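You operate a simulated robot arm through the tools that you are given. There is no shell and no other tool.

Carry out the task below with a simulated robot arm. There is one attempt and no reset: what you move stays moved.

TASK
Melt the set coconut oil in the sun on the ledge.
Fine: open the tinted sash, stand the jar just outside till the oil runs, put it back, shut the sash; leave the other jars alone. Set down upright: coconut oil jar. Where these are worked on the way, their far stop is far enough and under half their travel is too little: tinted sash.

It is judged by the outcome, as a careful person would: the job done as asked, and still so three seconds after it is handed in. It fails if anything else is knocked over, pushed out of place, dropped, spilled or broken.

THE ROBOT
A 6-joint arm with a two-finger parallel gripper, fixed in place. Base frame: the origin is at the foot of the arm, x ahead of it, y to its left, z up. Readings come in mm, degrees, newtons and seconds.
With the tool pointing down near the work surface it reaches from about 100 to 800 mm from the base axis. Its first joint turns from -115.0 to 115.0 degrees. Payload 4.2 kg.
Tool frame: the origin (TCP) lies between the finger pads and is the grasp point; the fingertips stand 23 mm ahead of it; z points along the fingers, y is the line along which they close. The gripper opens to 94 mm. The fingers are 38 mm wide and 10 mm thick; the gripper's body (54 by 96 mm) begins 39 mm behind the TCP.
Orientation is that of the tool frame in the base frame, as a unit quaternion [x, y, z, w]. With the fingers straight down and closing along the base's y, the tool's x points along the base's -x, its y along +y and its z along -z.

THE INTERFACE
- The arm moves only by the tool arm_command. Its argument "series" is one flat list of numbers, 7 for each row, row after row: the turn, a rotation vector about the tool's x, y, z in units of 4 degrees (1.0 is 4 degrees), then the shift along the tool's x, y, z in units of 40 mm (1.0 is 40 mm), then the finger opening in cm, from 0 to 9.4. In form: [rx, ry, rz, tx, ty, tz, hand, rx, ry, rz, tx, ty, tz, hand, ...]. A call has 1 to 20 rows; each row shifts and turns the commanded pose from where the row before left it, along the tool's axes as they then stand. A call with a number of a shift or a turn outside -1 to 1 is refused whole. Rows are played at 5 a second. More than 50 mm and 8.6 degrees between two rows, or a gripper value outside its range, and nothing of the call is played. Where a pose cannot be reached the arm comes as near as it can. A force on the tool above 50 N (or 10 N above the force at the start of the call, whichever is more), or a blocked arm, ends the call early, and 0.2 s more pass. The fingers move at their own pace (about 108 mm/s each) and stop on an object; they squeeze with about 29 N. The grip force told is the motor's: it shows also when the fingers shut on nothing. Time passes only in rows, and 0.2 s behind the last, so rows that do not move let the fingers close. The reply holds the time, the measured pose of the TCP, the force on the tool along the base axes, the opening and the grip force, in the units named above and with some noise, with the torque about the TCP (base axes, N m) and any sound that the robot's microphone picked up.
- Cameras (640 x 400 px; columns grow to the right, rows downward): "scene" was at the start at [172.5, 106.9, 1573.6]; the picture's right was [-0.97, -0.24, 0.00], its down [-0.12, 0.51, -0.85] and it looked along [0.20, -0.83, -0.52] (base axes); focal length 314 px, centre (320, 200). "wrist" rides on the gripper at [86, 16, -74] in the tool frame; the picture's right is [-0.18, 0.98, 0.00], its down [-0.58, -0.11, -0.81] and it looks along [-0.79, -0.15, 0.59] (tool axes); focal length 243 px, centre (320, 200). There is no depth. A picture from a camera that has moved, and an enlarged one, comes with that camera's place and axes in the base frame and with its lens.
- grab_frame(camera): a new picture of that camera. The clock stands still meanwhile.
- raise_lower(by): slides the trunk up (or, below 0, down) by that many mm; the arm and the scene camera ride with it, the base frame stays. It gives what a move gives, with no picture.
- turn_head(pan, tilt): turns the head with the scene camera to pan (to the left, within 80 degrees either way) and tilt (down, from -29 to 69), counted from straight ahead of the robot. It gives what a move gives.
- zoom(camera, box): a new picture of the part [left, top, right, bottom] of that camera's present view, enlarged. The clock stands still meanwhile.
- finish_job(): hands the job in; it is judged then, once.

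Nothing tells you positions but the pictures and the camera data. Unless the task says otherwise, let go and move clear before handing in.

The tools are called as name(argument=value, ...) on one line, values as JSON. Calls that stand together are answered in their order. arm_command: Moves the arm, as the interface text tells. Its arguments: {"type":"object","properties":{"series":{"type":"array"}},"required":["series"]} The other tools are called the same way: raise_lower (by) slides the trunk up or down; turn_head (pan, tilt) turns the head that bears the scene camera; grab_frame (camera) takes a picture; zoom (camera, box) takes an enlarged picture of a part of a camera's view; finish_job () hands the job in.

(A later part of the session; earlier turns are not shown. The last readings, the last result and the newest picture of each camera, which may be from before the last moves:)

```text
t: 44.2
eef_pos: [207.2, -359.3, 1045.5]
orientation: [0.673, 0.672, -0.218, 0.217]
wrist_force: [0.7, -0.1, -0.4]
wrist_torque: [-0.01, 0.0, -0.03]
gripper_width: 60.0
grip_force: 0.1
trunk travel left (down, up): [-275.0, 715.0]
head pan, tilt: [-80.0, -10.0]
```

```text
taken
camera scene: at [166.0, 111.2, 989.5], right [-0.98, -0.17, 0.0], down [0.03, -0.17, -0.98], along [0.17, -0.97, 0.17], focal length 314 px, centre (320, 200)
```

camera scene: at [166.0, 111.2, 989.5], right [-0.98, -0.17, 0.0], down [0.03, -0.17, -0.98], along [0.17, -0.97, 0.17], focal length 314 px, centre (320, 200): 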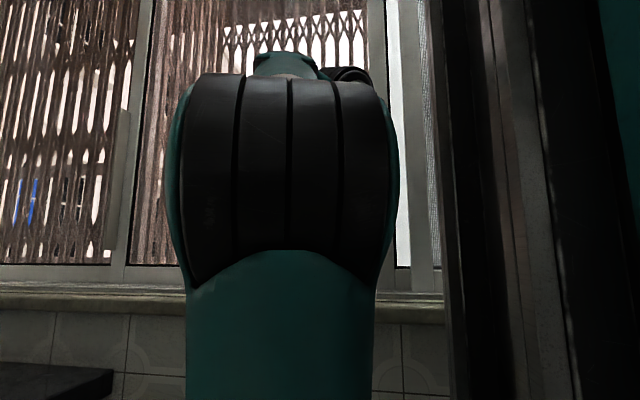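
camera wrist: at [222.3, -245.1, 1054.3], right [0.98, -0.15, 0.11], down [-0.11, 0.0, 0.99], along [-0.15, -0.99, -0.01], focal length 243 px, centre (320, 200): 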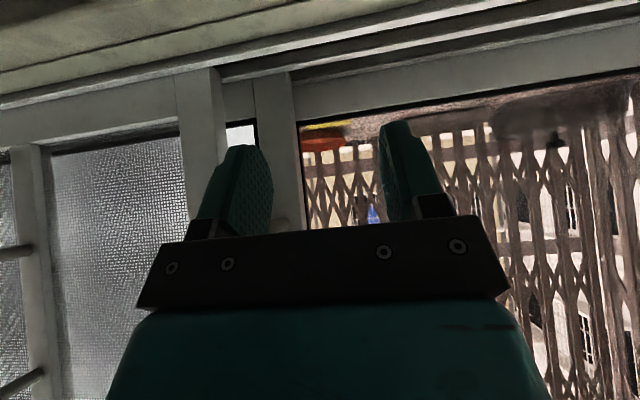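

At x < 205 the arm hits its first-joint limit with this heading. Coming at the bar from the +x side moves the wrist to larger x, so I'll yaw the tool ~56° (pointing to -x/-y) and flatten it, with TCP staying here, clear of the glass.

arm_command(series=[0.588, 0, 0.809, 0, 0, 0, 5, 0.588, 0, 0.809, 0, 0, 0, 5, 0.588, 0, 0.809, 0, 0, 0, 5, 0.588, 0, 0.809, 0, 0, 0, 5, 0.588, 0, 0.809, 0, 0, 0, 5, 0.588, 0, 0.809, 0, 0, 0, 5, 0.588, 0, 0.809, 0, 0, 0, 5, 0.588, 0, 0.809, 0, 0, 0, 5, 0.588, 0, 0.809, 0, 0, 0, 5, 0.588, 0, 0.809, 0, 0, 0, 5, 0.588, 0, 0.809, 0, 0, 0, 5, 0.588, 0, 0.809, 0, 0, 0, 5, 0.588, 0, 0.809, 0, 0, 0, 5, 0, -1, 0, 0, 0, 0, 5, 0, -1, 0, 0, 0, 0, 5, 0, -1, 0, 0, 0, 0, 5, 0, -1, 0, 0, 0, 0, 5, 0, -1, 0, 0, 0, 0, 5])

grab_frame(camera="wrist")

grab_frame(camera="scene")

```text
t: 48.0
eef_pos: [150.0, -394.3, 961.6]
orientation: [0.835, 0.286, -0.444, 0.154]
wrist_force: [-0.7, 1.0, -0.3]
wrist_torque: [-0.03, -0.02, 0.03]
gripper_width: 50.0
grip_force: 0.2
out of reach, approached as far as the arm can: row 2, 3, 4, 5, 6, 7, 8, 9, 10, 11, 12, 13
trunk travel left (down, up): [-275.0, 715.0]
head pan, tilt: [-80.0, -10.0]
```

```text
taken
camera wrist: at [247.2, -338.9, 931.1], right [0.52, -0.84, 0.16], down [0.2, 0.3, 0.93], along [-0.83, -0.46, 0.33], focal length 243 px, centre (320, 200)
```

wrist: 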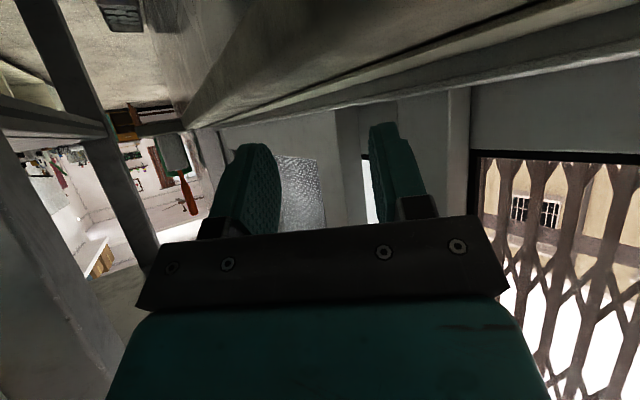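

```text
taken
camera scene: at [166.0, 111.2, 989.6], right [-0.98, -0.17, 0.0], down [0.03, -0.17, -0.98], along [0.17, -0.97, 0.17], focal length 314 px, centre (320, 200)
```

scene: 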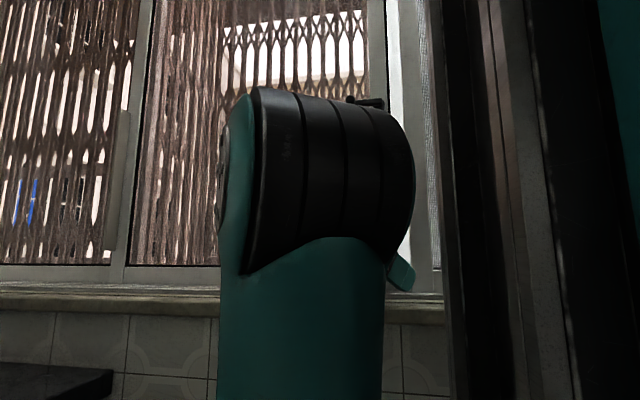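

The tool drifted while out of reach but now sits at (150, -394, 962) and heading suits. I'll back off and rise to handle height at a standoff of ~60 mm from the bar.

arm_command(series=[0, 0, 0, -0.19, 0.19, -0.61, 4.5, 0, 0, 0, -0.19, 0.19, -0.61, 4.5, 0, 0, 0, -0.19, 0.19, -0.61, 4.5])

grab_frame(camera="wrist")

```text
t: 48.8
eef_pos: [150.8, -417.1, 987.5]
orientation: [0.836, 0.285, -0.443, 0.153]
wrist_force: [0.2, -0.1, 0.1]
wrist_torque: [-0.01, -0.03, 0.0]
gripper_width: 45.3
grip_force: 0.1
out of reach, approached as far as the arm can: row 1, 2, 3
trunk travel left (down, up): [-275.0, 715.0]
head pan, tilt: [-80.0, -10.0]
```

```text
taken
camera wrist: at [248.7, -361.5, 957.9], right [0.52, -0.84, 0.16], down [0.2, 0.3, 0.93], along [-0.83, -0.46, 0.32], focal length 243 px, centre (320, 200)
```

wrist: 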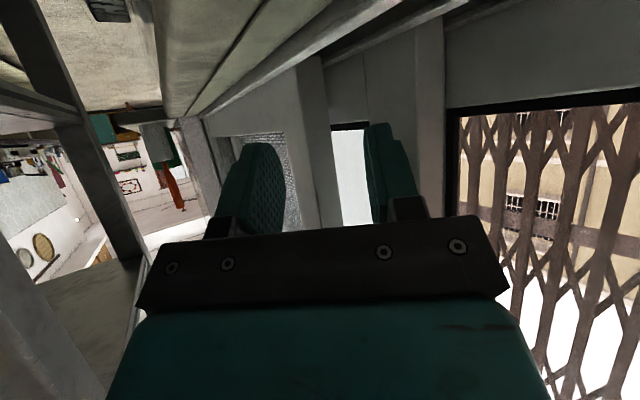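

I now understand the reach: the upper arm won't lean back, so near the base the wrist must be well above the elbow. I'll back out to larger x and rise, then lower the trunk further.

arm_command(series=[0, 0, 0, -0.09, 0.38, -0.85, 4.5, 0, 0, 0, -0.09, 0.38, -0.85, 4.5, 0, 0, 0, -0.09, 0.38, -0.85, 4.5, 0, 0, 0, -0.09, 0.38, -0.85, 4.5, 0, 0, 0, -0.09, 0.38, -0.85, 4.5])

```text
t: 49.4
eef_pos: [157.5, -426.0, 990.8]
orientation: [0.84, 0.283, -0.438, 0.15]
wrist_force: [12.5, 38.1, -2.9]
wrist_torque: [0.07, -0.02, 0.22]
gripper_width: 34.6
grip_force: 0.1
out of reach, approached as far as the arm can: row 1, 2
trunk travel left (down, up): [-275.0, 715.0]
head pan, tilt: [-80.0, -10.0]
stopped in row 2: the force on the tool passed its limit at 64 N (the readings are from after the stop); the commanded pose is now the measured one
```

A finger touched the stile. I'll move straight out toward +x and slightly back from the glass.

arm_command(series=[0, 0, 0, 0.375, 0.36, -0.55, 4.5, 0, 0, 0, 0.375, 0.36, -0.55, 4.5])

grab_frame(camera="wrist")

grab_frame(camera="scene")

```text
t: 49.8
eef_pos: [158.7, -426.3, 986.9]
orientation: [0.84, 0.271, -0.443, 0.158]
wrist_force: [3.7, 37.9, 8.0]
wrist_torque: [-0.47, 0.09, -0.11]
gripper_width: 33.2
grip_force: 0.1
out of reach, approached as far as the arm can: row 1
trunk travel left (down, up): [-275.0, 715.0]
head pan, tilt: [-80.0, -10.0]
stopped in row 1: the force on the tool passed its limit at 61 N (the readings are from after the stop); the commanded pose is now the measured one
```

```text
taken
camera wrist: at [257.9, -374.1, 957.7], right [0.5, -0.85, 0.18], down [0.2, 0.31, 0.93], along [-0.84, -0.43, 0.32], focal length 243 px, centre (320, 200)
```

wrist: 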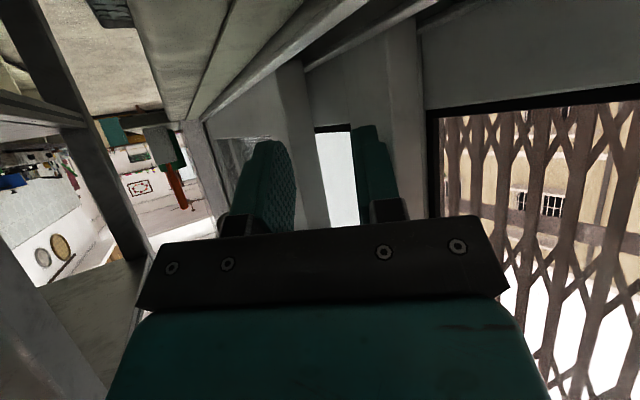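

```text
taken
camera scene: at [166.1, 112.8, 989.5], right [-0.98, -0.17, 0.0], down [0.03, -0.17, -0.98], along [0.17, -0.97, 0.18], focal length 314 px, centre (320, 200)
```

scene: 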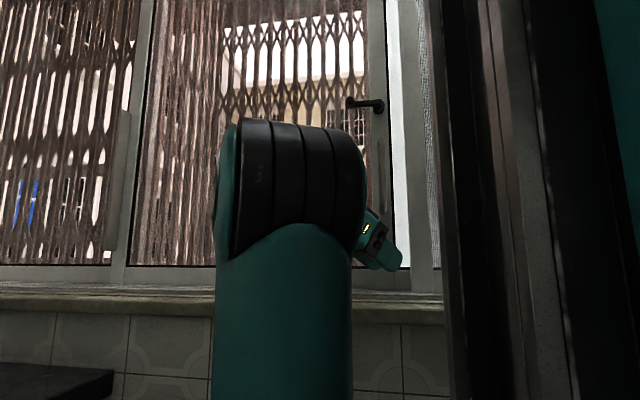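

I'm pressing lightly on the stile. I'll retrace the way I came: back from the glass and slightly down.

arm_command(series=[0, 0, 0, 0.31, -0.25, -0.02, 3.4, 0, 0, 0, 0.31, -0.25, -0.02, 3.4])

```text
t: 50.4
eef_pos: [158.7, -406.3, 964.5]
orientation: [0.838, 0.275, -0.444, 0.158]
wrist_force: [-0.6, -0.7, 0.1]
wrist_torque: [0.01, -0.01, 0.01]
gripper_width: 33.6
grip_force: 0.1
trunk travel left (down, up): [-275.0, 715.0]
head pan, tilt: [-80.0, -10.0]
```

Free again with no contact. Probing: move +x in small steps.

arm_command(series=[0, 0, 0, 0.3, 0.3, -0.55, 3.4, 0, 0, 0, 0.3, 0.3, -0.55, 3.4])

```text
t: 51.0
eef_pos: [173.2, -412.6, 956.2]
orientation: [0.838, 0.264, -0.448, 0.164]
wrist_force: [-21.1, 16.7, 35.0]
wrist_torque: [2.01, -3.01, 2.66]
gripper_width: 34.0
grip_force: 0.0
out of reach, approached as far as the arm can: row 1, 2
trunk travel left (down, up): [-275.0, 715.0]
head pan, tilt: [-80.0, -10.0]
stopped in row 2: the force on the tool passed its limit at 96 N (the readings are from after the stop); the commanded pose is now the measured one
```

Something touched (force up and toward -x). Let me look before moving.

grab_frame(camera="wrist")

turn_head(pan=-80, tilt=5)

grab_frame(camera="scene")

turn_head(pan=-40, tilt=5)

grab_frame(camera="scene")

```text
taken
camera wrist: at [271.6, -362.4, 925.5], right [0.49, -0.85, 0.19], down [0.2, 0.33, 0.92], along [-0.84, -0.42, 0.34], focal length 243 px, centre (320, 200)
```

wrist: 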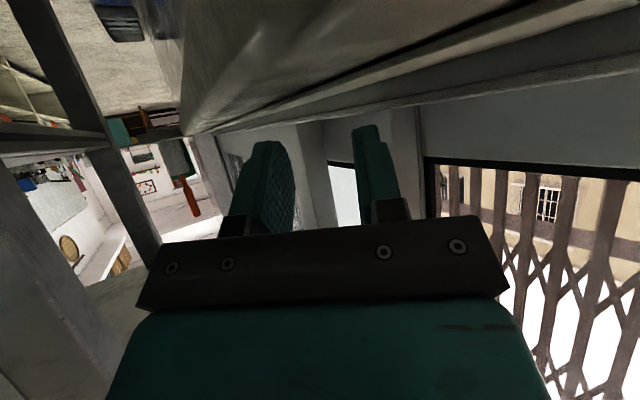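

```text
t: 51.8
eef_pos: [174.5, -414.6, 956.0]
orientation: [0.839, 0.264, -0.446, 0.165]
wrist_force: [-28.7, 21.0, 55.3]
wrist_torque: [2.95, -5.02, 3.37]
gripper_width: 34.1
grip_force: 0.0
trunk travel left (down, up): [-275.0, 715.0]
head pan, tilt: [-80.0, 5.0]
```

```text
taken
camera scene: at [165.8, 105.6, 966.9], right [-0.98, -0.17, 0.0], down [-0.01, 0.08, -1.0], along [0.17, -0.98, -0.08], focal length 314 px, centre (320, 200)
```

scene: 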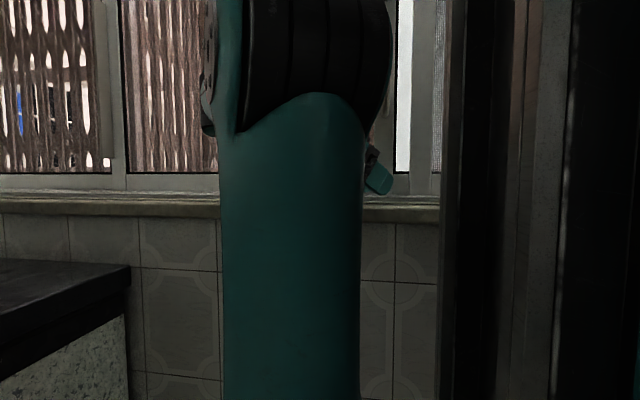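

```text
t: 52.9
eef_pos: [173.8, -413.5, 956.0]
orientation: [0.839, 0.265, -0.447, 0.165]
wrist_force: [-25.2, 21.4, 56.2]
wrist_torque: [2.62, -4.5, 3.35]
gripper_width: 34.0
grip_force: 0.0
trunk travel left (down, up): [-275.0, 715.0]
head pan, tilt: [-40.0, 5.0]
```

```text
taken
camera scene: at [220.3, 137.1, 966.6], right [-0.64, -0.77, 0.0], down [-0.07, 0.05, -1.0], along [0.76, -0.64, -0.08], focal length 314 px, centre (320, 200)
```

scene: 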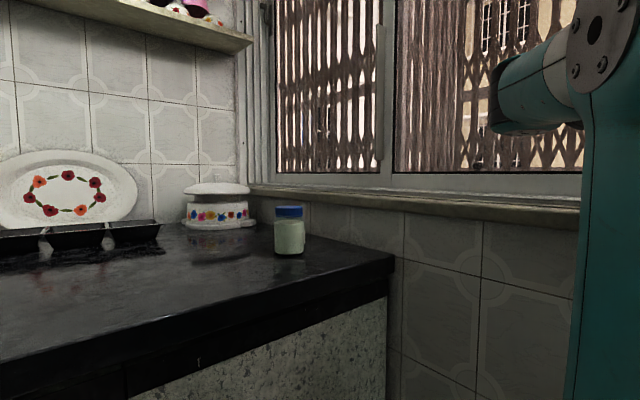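

The wrist camera's housing is resting on the window sill (about z 905). Raising the trunk a little lifts everything straight off.

raise_lower(by=30)

grab_frame(camera="wrist")

```text
t: 53.6
eef_pos: [173.7, -416.3, 982.1]
orientation: [0.838, 0.269, -0.446, 0.163]
wrist_force: [0.2, 0.0, 0.6]
wrist_torque: [-0.01, -0.01, 0.0]
gripper_width: 34.0
grip_force: 0.0
trunk travel left (down, up): [-305.0, 685.0]
head pan, tilt: [-40.0, 5.0]
```

```text
taken
camera wrist: at [273.5, -365.0, 951.1], right [0.5, -0.85, 0.19], down [0.2, 0.32, 0.92], along [-0.84, -0.43, 0.33], focal length 243 px, centre (320, 200)
```

wrist: 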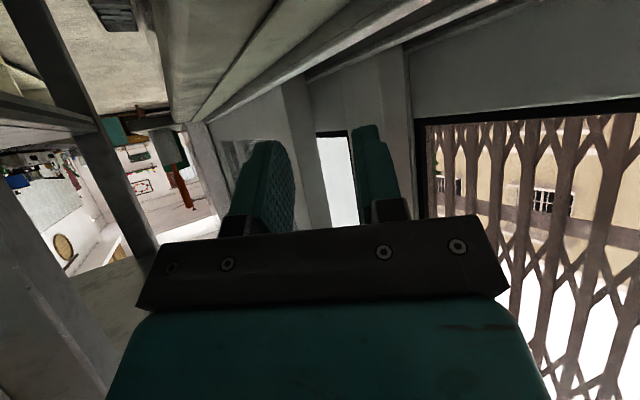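

Clear. Now I'll test turning the heading back while shifting +x, to see whether the drag path is feasible.

arm_command(series=[-0.83, 0, -0.558, 0.15, 0.1, -0.2, 3.4, -0.83, 0, -0.558, 0.15, 0.1, -0.2, 3.4, -0.83, 0, -0.558, 0.15, 0.1, -0.2, 3.4])

```text
t: 54.4
eef_pos: [206.9, -404.4, 982.1]
orientation: [0.804, 0.354, -0.431, 0.207]
wrist_force: [0.1, 0.4, -0.2]
wrist_torque: [0.0, 0.01, -0.04]
gripper_width: 34.0
grip_force: 0.0
trunk travel left (down, up): [-305.0, 685.0]
head pan, tilt: [-40.0, 5.0]
```

That works exactly, without flags. I'll test, still below the handle, whether I can sit with the bar's line straight ahead at heading ~48°.

arm_command(series=[0.84, -0.03, 0.543, -0.02, -0.29, 0.02, 4.5, 0.84, -0.03, 0.543, -0.02, -0.29, 0.02, 4.5])

```text
t: 55.0
eef_pos: [180.2, -396.4, 977.5]
orientation: [0.827, 0.297, -0.444, 0.177]
wrist_force: [0.0, 0.3, 0.0]
wrist_torque: [0.02, 0.01, -0.01]
gripper_width: 44.9
grip_force: 0.1
out of reach, approached as far as the arm can: row 2
trunk travel left (down, up): [-305.0, 685.0]
head pan, tilt: [-40.0, 5.0]
```

The bar is now dead ahead at ~35 mm and centred between the fingers (TCP 180, -396). Raising the trunk 125 mm brings the gripper to handle height.

raise_lower(by=125)

grab_frame(camera="wrist")

turn_head(pan=-80, tilt=5)

grab_frame(camera="scene")

```text
t: 56.5
eef_pos: [180.0, -396.9, 1101.7]
orientation: [0.827, 0.296, -0.444, 0.177]
wrist_force: [-0.3, 0.1, 0.2]
wrist_torque: [-0.01, -0.02, -0.04]
gripper_width: 44.9
grip_force: 0.1
trunk travel left (down, up): [-430.0, 560.0]
head pan, tilt: [-40.0, 5.0]
```

```text
taken
camera wrist: at [274.8, -339.6, 1070.2], right [0.56, -0.81, 0.18], down [0.19, 0.34, 0.92], along [-0.81, -0.48, 0.34], focal length 243 px, centre (320, 200)
```

wrist: 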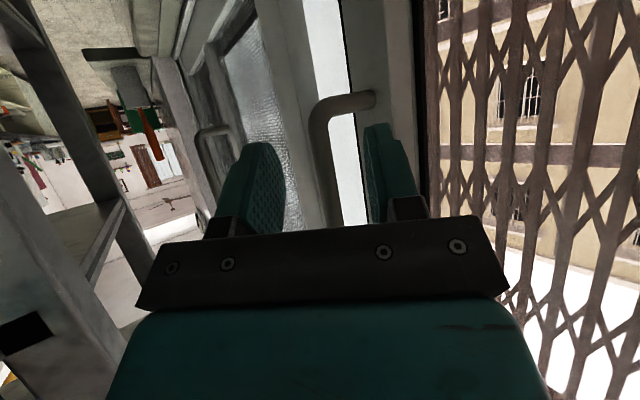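

```text
t: 57.6
eef_pos: [180.1, -397.4, 1102.3]
orientation: [0.826, 0.297, -0.445, 0.178]
wrist_force: [0.6, -0.6, -0.2]
wrist_torque: [0.02, 0.01, -0.01]
gripper_width: 45.0
grip_force: 0.1
trunk travel left (down, up): [-430.0, 560.0]
head pan, tilt: [-80.0, 5.0]
```

```text
taken
camera scene: at [167.4, 104.2, 1121.4], right [-0.98, -0.17, 0.0], down [-0.02, 0.09, -1.0], along [0.17, -0.98, -0.09], focal length 314 px, centre (320, 200)
```

scene: 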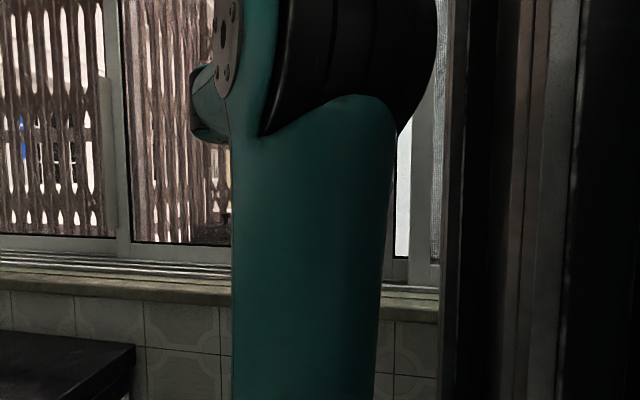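

The bar sits between the fingers as planned. Advance ~30 mm and close on it.

arm_command(series=[0.42, 0, 0.27, -0.2, 0, 0.31, 4, 0.42, 0, 0.27, -0.2, 0, 0.31, 4])

grab_frame(camera="wrist")

```text
t: 58.2
eef_pos: [157.5, -417.5, 1102.8]
orientation: [0.837, 0.267, -0.45, 0.161]
wrist_force: [-0.2, 0.1, 0.6]
wrist_torque: [-0.01, 0.0, -0.01]
gripper_width: 40.2
grip_force: 0.2
trunk travel left (down, up): [-430.0, 560.0]
head pan, tilt: [-80.0, 5.0]
```

```text
taken
camera wrist: at [255.7, -364.8, 1070.7], right [0.5, -0.85, 0.18], down [0.21, 0.32, 0.92], along [-0.84, -0.42, 0.34], focal length 243 px, centre (320, 200)
```

wrist: 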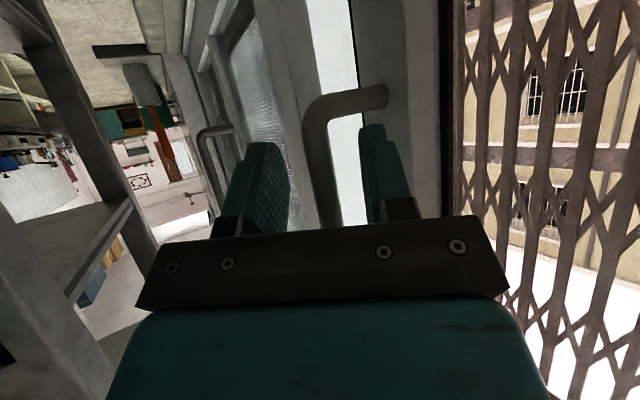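

Exactly on the bar, no flags. Closing the fingers.

arm_command(series=[0, 0, 0, 0, 0, 0, 1.2, 0, 0, 0, 0, 0, 0, 0.8, 0, 0, 0, 0, 0, 0, 0.8])

```text
t: 59.0
eef_pos: [159.0, -416.0, 1104.6]
orientation: [0.836, 0.269, -0.449, 0.163]
wrist_force: [16.8, -8.7, 14.7]
wrist_torque: [-0.29, -0.43, 0.26]
gripper_width: 15.1
grip_force: 8.7
trunk travel left (down, up): [-430.0, 560.0]
head pan, tilt: [-80.0, 5.0]
```

Gripped (15 mm bar). Now drag toward +x, turning the heading back as it goes; first a short test pull.

arm_command(series=[0, 0, 0, 0, 0, 0, 0, -0.84, 0, -0.543, 0.11, 0.154, -0.164, 0, -0.84, 0, -0.543, 0.104, 0.167, -0.154, 0, -0.84, 0, -0.543, 0.097, 0.18, -0.144, 0])

grab_frame(camera="wrist")

```text
t: 60.2
eef_pos: [186.6, -414.3, 1102.1]
orientation: [0.805, 0.35, -0.432, 0.206]
wrist_force: [4.8, 34.1, 9.4]
wrist_torque: [0.95, 0.75, -0.17]
gripper_width: 13.3
grip_force: 45.0
trunk travel left (down, up): [-430.0, 560.0]
head pan, tilt: [-80.0, 5.0]
stopped in row 4: the force on the tool passed its limit at 51 N (the readings are from after the stop); the commanded pose is now the measured one
```

```text
taken
camera wrist: at [271.8, -344.0, 1070.9], right [0.66, -0.73, 0.18], down [0.14, 0.36, 0.92], along [-0.74, -0.58, 0.34], focal length 243 px, centre (320, 200)
```

wrist: 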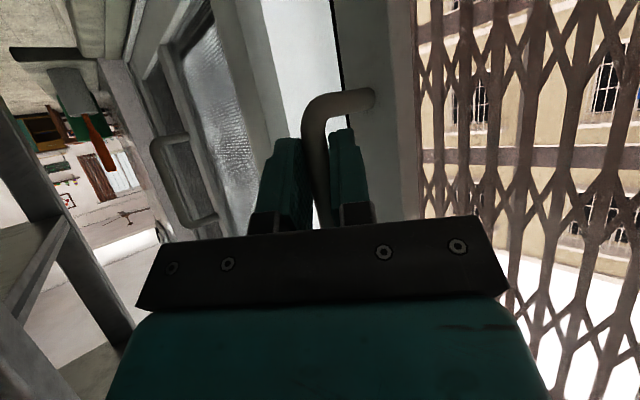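

The sash is sliding with me (about 28 mm so far); I'm only pressing a bit sideways toward the glass. I'll relax y a few mm and continue the drag.

arm_command(series=[0, 0, 0, 0.042, -0.066, -0.063, 0, -0.84, 0, -0.543, 0.11, 0.2, -0.16, 0, -0.84, 0, -0.543, 0.1, 0.22, -0.15, 0, -0.84, 0, -0.543, 0.09, 0.24, -0.14, 0])

```text
t: 61.1
eef_pos: [214.3, -413.2, 1103.4]
orientation: [0.779, 0.409, -0.413, 0.234]
wrist_force: [3.4, 35.0, 7.1]
wrist_torque: [1.1, 0.42, -0.02]
gripper_width: 13.1
grip_force: 44.5
out of reach, approached as far as the arm can: row 3, 4
trunk travel left (down, up): [-430.0, 560.0]
head pan, tilt: [-80.0, 5.0]
stopped in row 4: the force on the tool passed its limit at 54 N (the readings are from after the stop); the commanded pose is now the measured one
```

Sash is at ~55 mm. The tool is too flat for this spot; I'll steepen it while holding the bar and relax y again.

arm_command(series=[0, 1, 0, 0.05, -0.055, -0.07, 0, 0, 1, 0, 0, 0, 0, 0, 0, 1, 0, 0, 0, 0, 0, 0, 1, 0, 0, 0, 0, 0])

```text
t: 62.1
eef_pos: [216.5, -412.0, 1103.9]
orientation: [0.828, 0.439, -0.301, 0.175]
wrist_force: [5.9, 16.9, -0.2]
wrist_torque: [-2.04, 3.33, 0.03]
gripper_width: 12.7
grip_force: 45.1
trunk travel left (down, up): [-430.0, 560.0]
head pan, tilt: [-80.0, 5.0]
```

Holding well. Continue the drag with 15 mm steps while the heading returns.

arm_command(series=[-0.652, 0.026, -0.757, 0.162, 0.312, -0.13, 0, -0.652, 0, -0.757, 0.133, 0.331, -0.115, 0, -0.652, 0, -0.757, 0.116, 0.343, -0.1, 0, -0.652, 0, -0.757, 0.097, 0.352, -0.084, 0])

grab_frame(camera="wrist")

```text
t: 63.0
eef_pos: [267.8, -409.6, 1102.4]
orientation: [0.769, 0.537, -0.278, 0.208]
wrist_force: [4.1, 42.8, -2.7]
wrist_torque: [-2.75, 3.27, 0.08]
gripper_width: 12.5
grip_force: 45.0
trunk travel left (down, up): [-430.0, 560.0]
head pan, tilt: [-80.0, 5.0]
stopped in row 4: the force on the tool passed its limit at 52 N (the readings are from after the stop); the commanded pose is now the measured one
```

```text
taken
camera wrist: at [321.6, -308.2, 1102.2], right [0.88, -0.46, 0.14], down [-0.09, 0.12, 0.99], along [-0.47, -0.88, 0.06], focal length 243 px, centre (320, 200)
```

wrist: 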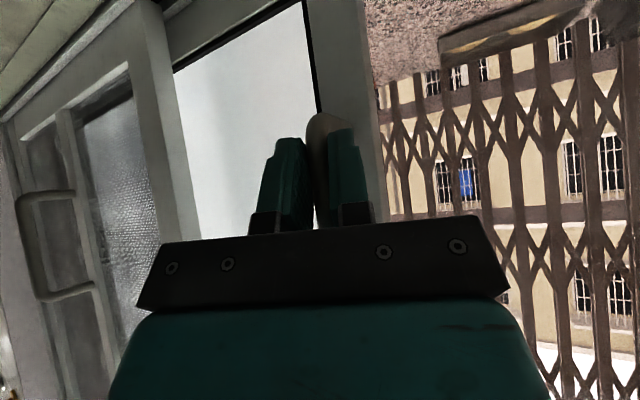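

Sash open ~110 mm; its track seems to lean slightly toward +y, hence the side force. Let me look at what's in the uncovered gap.

zoom(camera="wrist", box=[100, 0, 420, 200])

turn_head(pan=-80, tilt=0)

grab_frame(camera="scene")

```text
2.00 times, centred on (260, 100) of wrist
camera zoom: at [321.6, -308.2, 1102.2], right [0.88, -0.46, 0.14], down [-0.09, 0.12, 0.99], along [-0.47, -0.88, 0.06], focal length 485 px, centre (440, 400)
```

zoom: 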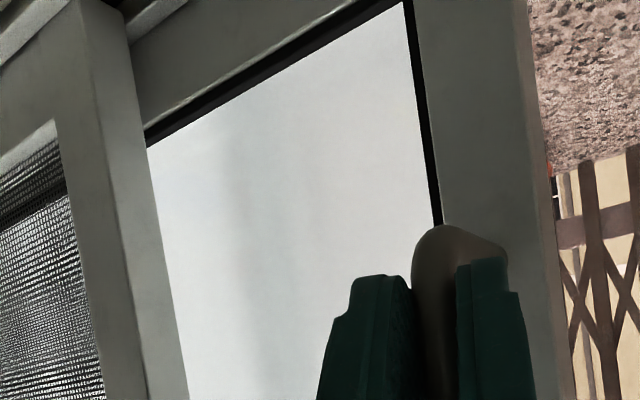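

```text
t: 63.7
eef_pos: [267.9, -410.9, 1103.1]
orientation: [0.77, 0.535, -0.278, 0.208]
wrist_force: [1.7, 54.0, -5.2]
wrist_torque: [-1.87, 2.79, -0.17]
gripper_width: 12.6
grip_force: 45.1
trunk travel left (down, up): [-430.0, 560.0]
head pan, tilt: [-80.0, 0.0]
```

```text
taken
camera scene: at [167.2, 109.2, 1129.0], right [-0.98, -0.17, 0.0], down [0.0, 0.0, -1.0], along [0.17, -0.98, 0.0], focal length 314 px, centre (320, 200)
```

scene: 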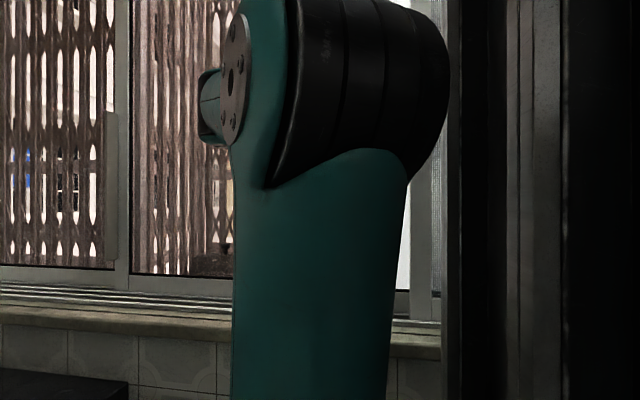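

Important: the uncovered pane is a milky white one that slid out with this D-handle stile, so this may be a different sash from the one over the ledge. Let me look carefully before going further.

zoom(camera="scene", box=[60, 80, 240, 320])

turn_head(pan=-55, tilt=0)

grab_frame(camera="scene")

zoom(camera="wrist", box=[340, 0, 640, 200])

```text
1.67 times, centred on (150, 200) of scene
camera zoom: at [167.2, 109.2, 1129.0], right [-0.98, -0.17, 0.0], down [0.0, 0.0, -1.0], along [0.17, -0.98, 0.0], focal length 523 px, centre (603, 200)
```

zoom: 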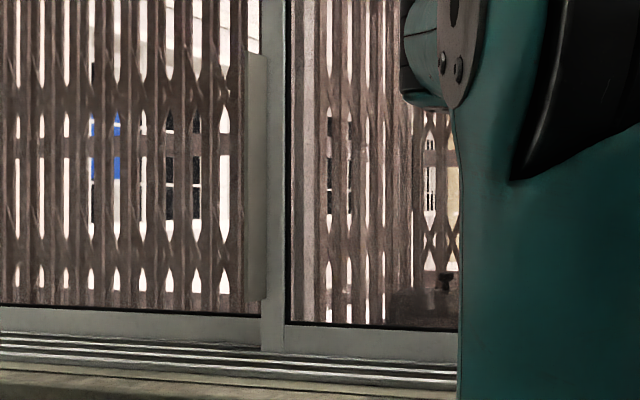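

```text
t: 64.6
eef_pos: [267.6, -410.5, 1102.1]
orientation: [0.77, 0.535, -0.278, 0.208]
wrist_force: [-3.3, 57.4, -11.2]
wrist_torque: [-2.26, 2.53, -0.23]
gripper_width: 12.3
grip_force: 45.3
trunk travel left (down, up): [-430.0, 560.0]
head pan, tilt: [-55.0, 0.0]
```

```text
taken
camera scene: at [203.0, 124.4, 1128.9], right [-0.82, -0.57, 0.0], down [0.0, 0.0, -1.0], along [0.57, -0.82, 0.0], focal length 314 px, centre (320, 200)
```

scene: 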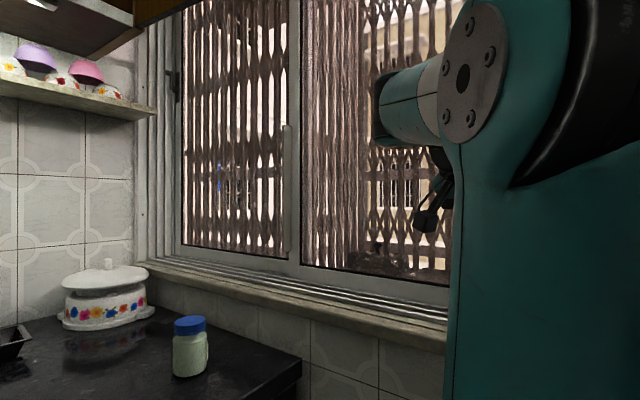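

```text
2.00 times, centred on (490, 100) of wrist
camera zoom: at [321.8, -308.3, 1102.2], right [0.87, -0.46, 0.14], down [-0.1, 0.12, 0.99], along [-0.48, -0.88, 0.06], focal length 485 px, centre (-20, 400)
```

zoom: 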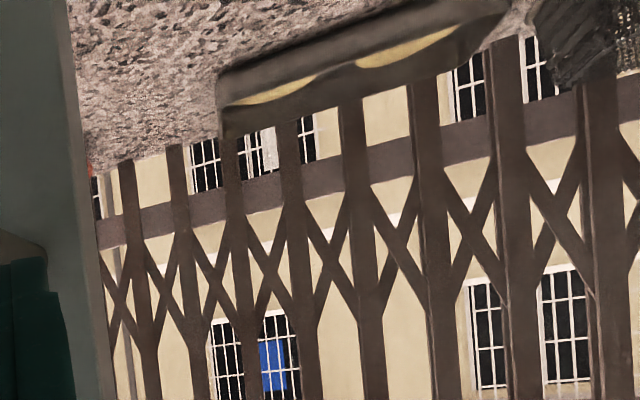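

The meeting stile at x ≈ 691 hasn't moved, so the D-handle belongs to a separate milky sash. I'll let go, back off, and look at the whole window properly before deciding anything.

arm_command(series=[0, 0, 0, 0, 0, 0, 4, 0, 0, 0, 0, 0, 0, 4, 0, 0, 0, 0, 0, -0.5, 4, 0, 0, 0, 0, 0, -0.5, 4, 0, 0, 0, 0, 0, -0.5, 4, 0, 0, 0, 0, 0, -0.5, 4])

grab_frame(camera="wrist")

```text
t: 66.0
eef_pos: [272.3, -382.2, 1145.3]
orientation: [0.769, 0.537, -0.277, 0.209]
wrist_force: [-0.3, 0.4, -0.1]
wrist_torque: [0.03, -0.02, 0.03]
gripper_width: 39.6
grip_force: 0.2
out of reach, approached as far as the arm can: row 5, 6
trunk travel left (down, up): [-430.0, 560.0]
head pan, tilt: [-55.0, 0.0]
```

```text
taken
camera wrist: at [325.9, -279.4, 1144.3], right [0.88, -0.46, 0.14], down [-0.1, 0.12, 0.99], along [-0.47, -0.88, 0.06], focal length 243 px, centre (320, 200)
```

wrist: 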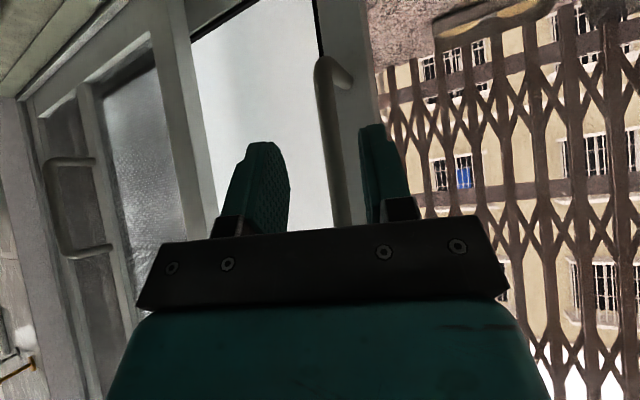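

Handle released cleanly. I'll move the arm to +x, away from the window's right part, for an open view.

arm_command(series=[0, 0, 0, 0.076, 0.832, -0.328, 6, 0, 0, 0, 0.076, 0.832, -0.328, 6, 0, 0, 0, 0.076, 0.832, -0.328, 6, 0, 0, 0, 0.076, 0.832, -0.328, 6, 0, 0, 0, 0.076, 0.832, -0.328, 6, 0, 0, 0, 0.076, 0.832, -0.328, 6, 0, 0, 0, 0.076, 0.832, -0.328, 6, 0, 0, 0, 0.076, 0.832, -0.328, 6])

grab_frame(camera="wrist")

turn_head(pan=-75, tilt=5)

grab_frame(camera="scene")

```text
t: 67.8
eef_pos: [485.2, -449.8, 1078.8]
orientation: [0.769, 0.536, -0.278, 0.209]
wrist_force: [0.8, -0.1, -0.2]
wrist_torque: [0.02, -0.01, 0.01]
gripper_width: 60.2
grip_force: 0.2
out of reach, approached as far as the arm can: row 1, 2, 3, 4, 5, 6, 7, 8
trunk travel left (down, up): [-430.0, 560.0]
head pan, tilt: [-55.0, 0.0]
```

```text
taken
camera wrist: at [538.1, -348.8, 1078.6], right [0.88, -0.46, 0.15], down [-0.1, 0.12, 0.99], along [-0.47, -0.88, 0.06], focal length 243 px, centre (320, 200)
```

wrist: 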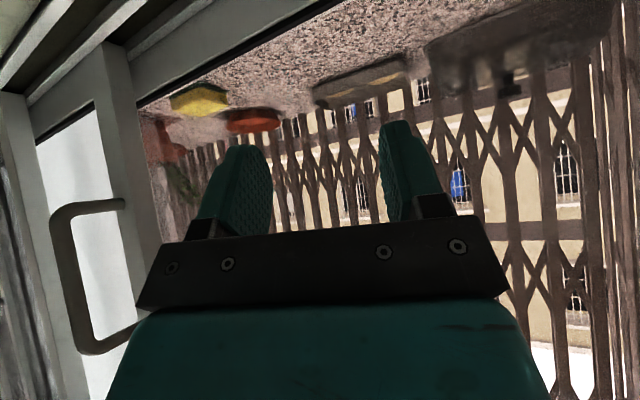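

```text
t: 68.6
eef_pos: [483.4, -451.1, 1078.8]
orientation: [0.768, 0.538, -0.277, 0.211]
wrist_force: [0.4, -0.8, -0.7]
wrist_torque: [0.01, 0.01, 0.0]
gripper_width: 60.0
grip_force: 0.1
trunk travel left (down, up): [-430.0, 560.0]
head pan, tilt: [-75.0, 5.0]
```

```text
taken
camera scene: at [175.2, 107.0, 1121.4], right [-0.97, -0.26, 0.0], down [-0.02, 0.08, -1.0], along [0.26, -0.96, -0.09], focal length 314 px, centre (320, 200)
```

scene: 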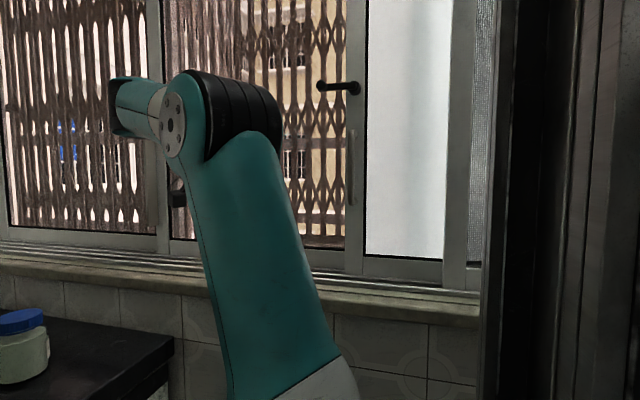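

Now I see clearly: the milky sash carries the D-handle and lever, and the pane over the ledge (x ≈ 190–690) is another sash. I'll zoom on the meeting stile and on both panes to identify the tint and the handle of that sash.

zoom(camera="scene", box=[100, 20, 220, 270])

zoom(camera="scene", box=[280, 60, 500, 300])

turn_head(pan=-75, tilt=-29)

grab_frame(camera="scene")

```text
1.60 times, centred on (160, 145) of scene
camera zoom: at [175.2, 107.0, 1121.4], right [-0.97, -0.26, 0.0], down [-0.02, 0.08, -1.0], along [0.26, -0.96, -0.09], focal length 502 px, centre (576, 288)
```

zoom: 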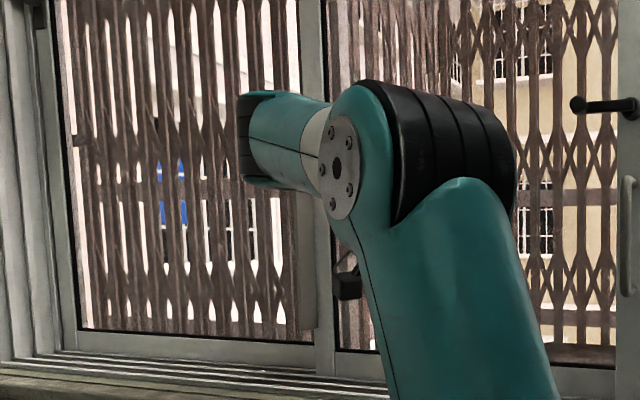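

```text
1.67 times, centred on (390, 180) of scene
camera zoom: at [175.2, 107.0, 1121.4], right [-0.97, -0.26, 0.0], down [-0.02, 0.08, -1.0], along [0.26, -0.96, -0.09], focal length 523 px, centre (203, 233)
```

zoom: 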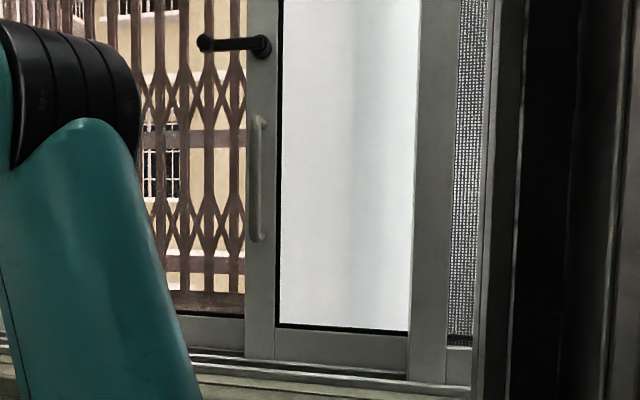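

```text
t: 69.6
eef_pos: [483.1, -451.8, 1078.3]
orientation: [0.769, 0.537, -0.277, 0.21]
wrist_force: [0.5, 0.4, 0.5]
wrist_torque: [-0.01, -0.02, -0.01]
gripper_width: 60.1
grip_force: 0.1
trunk travel left (down, up): [-430.0, 560.0]
head pan, tilt: [-75.0, -28.6]
```

```text
taken
camera scene: at [168.7, 131.0, 1169.4], right [-0.97, -0.26, 0.0], down [0.12, -0.46, -0.88], along [0.23, -0.85, 0.48], focal length 314 px, centre (320, 200)
```

scene: 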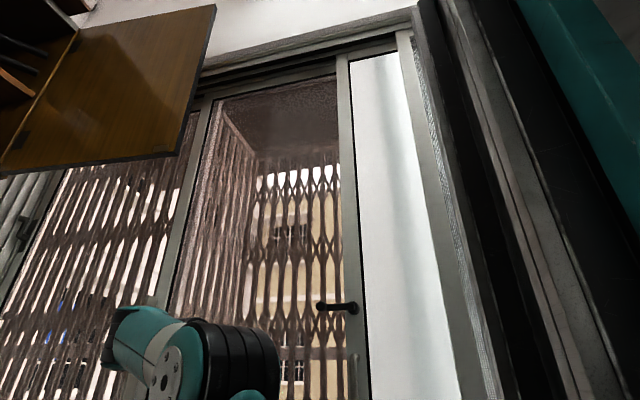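

I place the ledge pane's plane at y ≈ -486 and its +x stile at x ≈ 695, where a flat bar sits. I'll back off the glass and turn the wrist camera toward that meeting stile for a close look.

arm_command(series=[0, 0, 0, 0.54, -0.23, -0.46, 6, 0, 0, 0, 0.54, -0.23, -0.46, 6, -0.65, 0.02, -0.76, 0, 0, 0, 6, -0.65, 0.02, -0.76, 0, 0, 0, 6, -0.65, 0.02, -0.76, 0, 0, 0, 6, -0.65, 0.02, -0.76, 0, 0, 0, 6, -0.65, 0.02, -0.76, 0, 0, 0, 6, -0.65, 0.02, -0.76, 0, 0, 0, 6, -0.65, 0.02, -0.76, 0, 0, 0, 6, -0.65, 0.02, -0.76, 0, 0, 0, 6])

grab_frame(camera="wrist")

```text
t: 71.8
eef_pos: [480.2, -398.1, 1063.3]
orientation: [0.591, 0.728, -0.211, 0.276]
wrist_force: [0.1, -0.4, -0.4]
wrist_torque: [-0.01, -0.04, 0.01]
gripper_width: 59.8
grip_force: 0.1
out of reach, approached as far as the arm can: row 1, 2
trunk travel left (down, up): [-430.0, 560.0]
head pan, tilt: [-75.0, -28.6]
```

```text
taken
camera wrist: at [471.5, -281.7, 1063.0], right [0.99, 0.07, 0.14], down [-0.14, 0.05, 0.99], along [0.06, -1.0, 0.06], focal length 243 px, centre (320, 200)
```

wrist: 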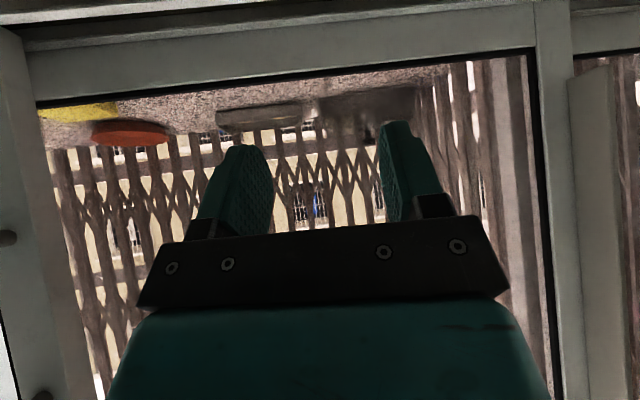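

The flat bar (z ≈ 1009–1313) sits just +x of the meeting stile. Zoom in and turn further for its relief.

zoom(camera="wrist", box=[500, 0, 640, 200])

arm_command(series=[-0.65, 0.02, -0.76, 0, 0, 0, 6, -0.65, 0.02, -0.76, 0, 0, 0, 6, -0.65, 0.02, -0.76, 0, 0, 0, 6, -0.65, 0.02, -0.76, 0, 0, 0, 6, -0.65, 0.02, -0.76, 0, 0, 0, 6, -0.65, 0.02, -0.76, 0, 0, 0, 6, -0.65, 0.02, -0.76, 0, 0, 0, 6, -0.65, 0.02, -0.76, 0, 0, 0, 6])

grab_frame(camera="wrist")

```text
2.00 times, centred on (570, 100) of wrist
camera zoom: at [471.5, -281.7, 1063.0], right [0.99, 0.07, 0.14], down [-0.14, 0.05, 0.99], along [0.06, -1.0, 0.06], focal length 485 px, centre (-180, 400)
```

zoom: 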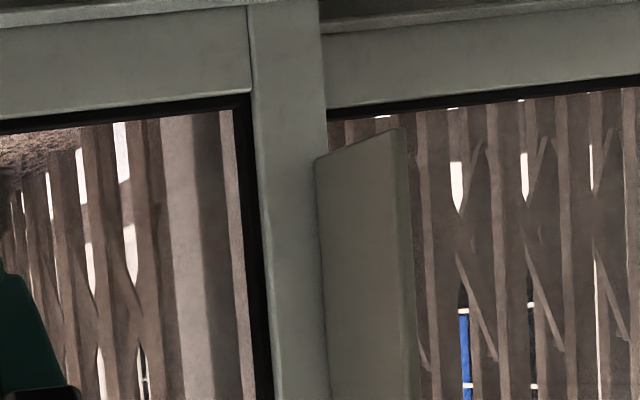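

```text
t: 73.6
eef_pos: [480.3, -396.1, 1064.2]
orientation: [0.367, 0.863, -0.127, 0.324]
wrist_force: [-0.4, 0.1, -0.1]
wrist_torque: [-0.02, -0.01, -0.03]
gripper_width: 60.1
grip_force: 0.1
trunk travel left (down, up): [-430.0, 560.0]
head pan, tilt: [-75.0, -28.6]
```

```text
taken
camera wrist: at [412.1, -303.7, 1063.4], right [0.8, 0.59, 0.14], down [-0.15, -0.03, 0.99], along [0.58, -0.81, 0.07], focal length 243 px, centre (320, 200)
```

wrist: 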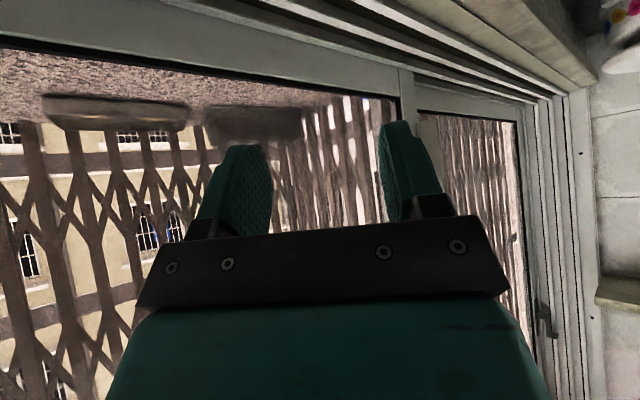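

zoom(camera="wrist", box=[380, 60, 560, 220])

turn_head(pan=-60, tilt=0)

grab_frame(camera="scene")

zoom(camera="scene", box=[200, 80, 400, 300])

```text
2.50 times, centred on (470, 140) of wrist
camera zoom: at [412.1, -303.7, 1063.4], right [0.8, 0.59, 0.14], down [-0.15, -0.03, 0.99], along [0.58, -0.81, 0.07], focal length 606 px, centre (-55, 350)
```

zoom: 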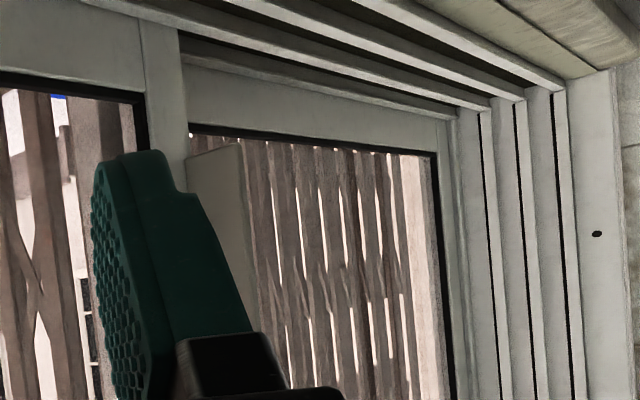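

```text
t: 74.5
eef_pos: [480.1, -397.1, 1064.8]
orientation: [0.367, 0.863, -0.126, 0.324]
wrist_force: [-0.9, -0.1, -0.6]
wrist_torque: [0.03, 0.01, -0.02]
gripper_width: 59.9
grip_force: 0.0
trunk travel left (down, up): [-430.0, 560.0]
head pan, tilt: [-60.0, 0.0]
```

```text
taken
camera scene: at [196.3, 117.8, 1129.4], right [-0.87, -0.5, 0.0], down [0.0, 0.0, -1.0], along [0.5, -0.87, 0.0], focal length 314 px, centre (320, 200)
```

scene: 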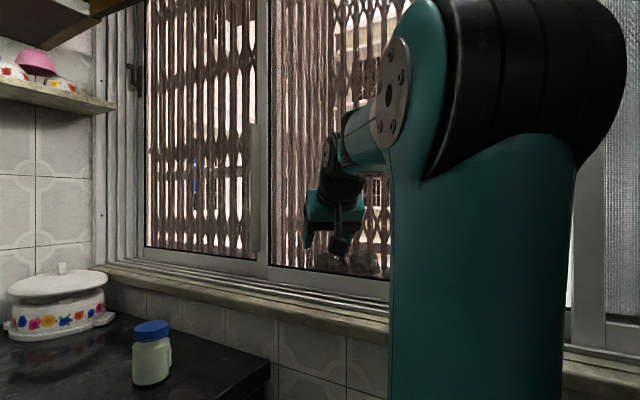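

```text
1.82 times, centred on (300, 190) of scene
camera zoom: at [196.3, 117.8, 1129.4], right [-0.87, -0.5, 0.0], down [0.0, 0.0, -1.0], along [0.5, -0.87, 0.0], focal length 571 px, centre (356, 218)
```

zoom: 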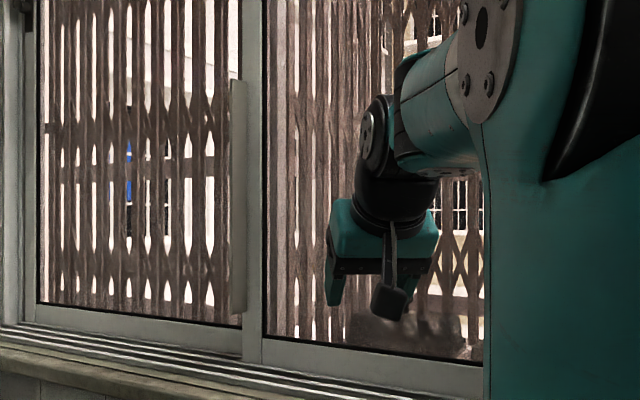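

The flat plate belongs to the outermost sash behind; the ledge pane itself shows no handle. I need a look at the far right part (frosted sash, second handle), so I'll raise the trunk and swing the wrist camera to the -x side.

raise_lower(by=200)

arm_command(series=[0.652, -0.02, 0.759, 0, 0, 0, 6, 0.652, -0.02, 0.759, 0, 0, 0, 6, 0.652, -0.02, 0.759, 0, 0, 0, 6, 0.652, -0.02, 0.759, 0, 0, 0, 6, 0.652, -0.02, 0.759, 0, 0, 0, 6, 0.652, -0.02, 0.759, 0, 0, 0, 6, 0.652, -0.02, 0.759, 0, 0, 0, 6, 0.652, -0.02, 0.759, 0, 0, 0, 6, 0.652, -0.02, 0.759, 0, 0, 0, 6, 0.652, -0.02, 0.759, 0, 0, 0, 6, 0.652, -0.02, 0.759, 0, 0, 0, 6, 0.652, -0.02, 0.759, 0, 0, 0, 6, 0.652, -0.02, 0.759, 0, 0, 0, 6, 0.652, -0.02, 0.759, 0, 0, 0, 6, 0.652, -0.02, 0.759, 0, 0, 0, 6, 0.652, -0.02, 0.759, 0, 0, 0, 6, 0.652, -0.02, 0.759, 0, 0, 0, 6, 0.652, -0.02, 0.759, 0, 0, 0, 6])

grab_frame(camera="wrist")

```text
t: 76.7
eef_pos: [480.9, -396.4, 1264.0]
orientation: [0.367, 0.862, -0.127, 0.325]
wrist_force: [0.4, -0.1, 0.0]
wrist_torque: [-0.01, -0.01, 0.0]
gripper_width: 59.9
grip_force: 0.1
trunk travel left (down, up): [-630.0, 360.0]
head pan, tilt: [-60.0, 0.0]
```

```text
t: 80.5
eef_pos: [468.7, -406.3, 1237.8]
orientation: [0.805, 0.482, -0.291, 0.189]
wrist_force: [0.4, -1.0, -0.4]
wrist_torque: [0.0, -0.02, -0.01]
gripper_width: 60.1
grip_force: 0.0
out of reach, approached as far as the arm can: row 17, 18
trunk travel left (down, up): [-630.0, 360.0]
head pan, tilt: [-60.0, 0.0]
```

```text
taken
camera wrist: at [536.3, -313.6, 1238.3], right [0.8, -0.58, 0.14], down [-0.08, 0.14, 0.99], along [-0.59, -0.8, 0.06], focal length 243 px, centre (320, 200)
```

wrist: 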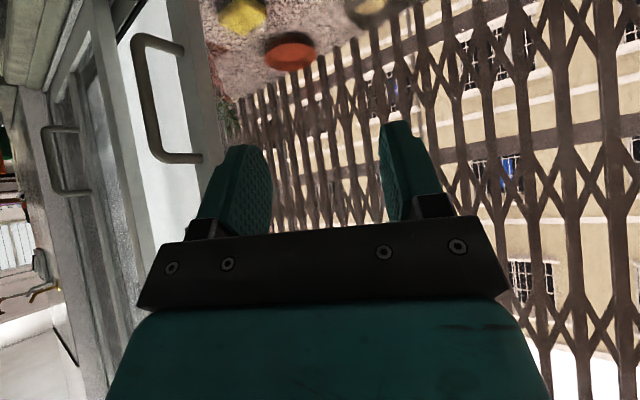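

zoom(camera="wrist", box=[20, 0, 260, 200])

turn_head(pan=-78, tilt=25)

grab_frame(camera="scene")

zoom(camera="scene", box=[280, 60, 520, 260])

```text
2.00 times, centred on (140, 100) of wrist
camera zoom: at [536.3, -313.6, 1238.3], right [0.8, -0.58, 0.14], down [-0.08, 0.14, 0.99], along [-0.59, -0.8, 0.06], focal length 485 px, centre (680, 400)
```

zoom: 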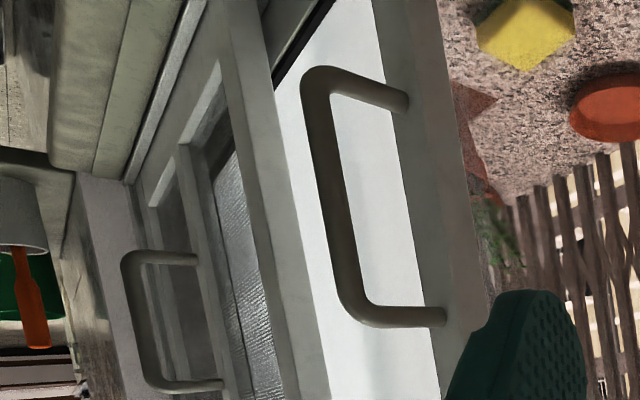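

```text
t: 81.4
eef_pos: [468.5, -406.3, 1237.7]
orientation: [0.805, 0.481, -0.292, 0.188]
wrist_force: [0.0, 0.6, -1.0]
wrist_torque: [-0.03, 0.02, 0.0]
gripper_width: 60.1
grip_force: 0.1
trunk travel left (down, up): [-630.0, 360.0]
head pan, tilt: [-78.0, 25.0]
```

```text
taken
camera scene: at [170.6, 105.6, 1289.0], right [-0.98, -0.21, 0.0], down [-0.09, 0.41, -0.91], along [0.19, -0.89, -0.42], focal length 314 px, centre (320, 200)
```

scene: 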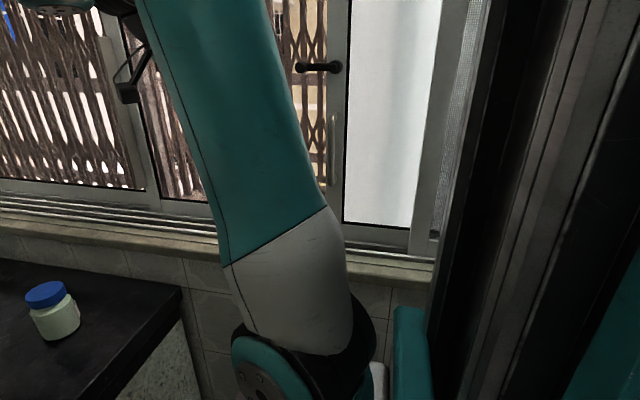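

```text
2.00 times, centred on (400, 160) of scene
camera zoom: at [170.6, 105.6, 1289.0], right [-0.98, -0.21, 0.0], down [-0.09, 0.41, -0.91], along [0.19, -0.89, -0.42], focal length 628 px, centre (160, 280)
```

zoom: 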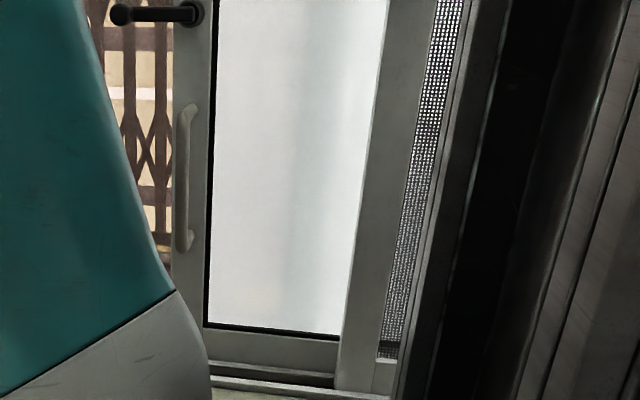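

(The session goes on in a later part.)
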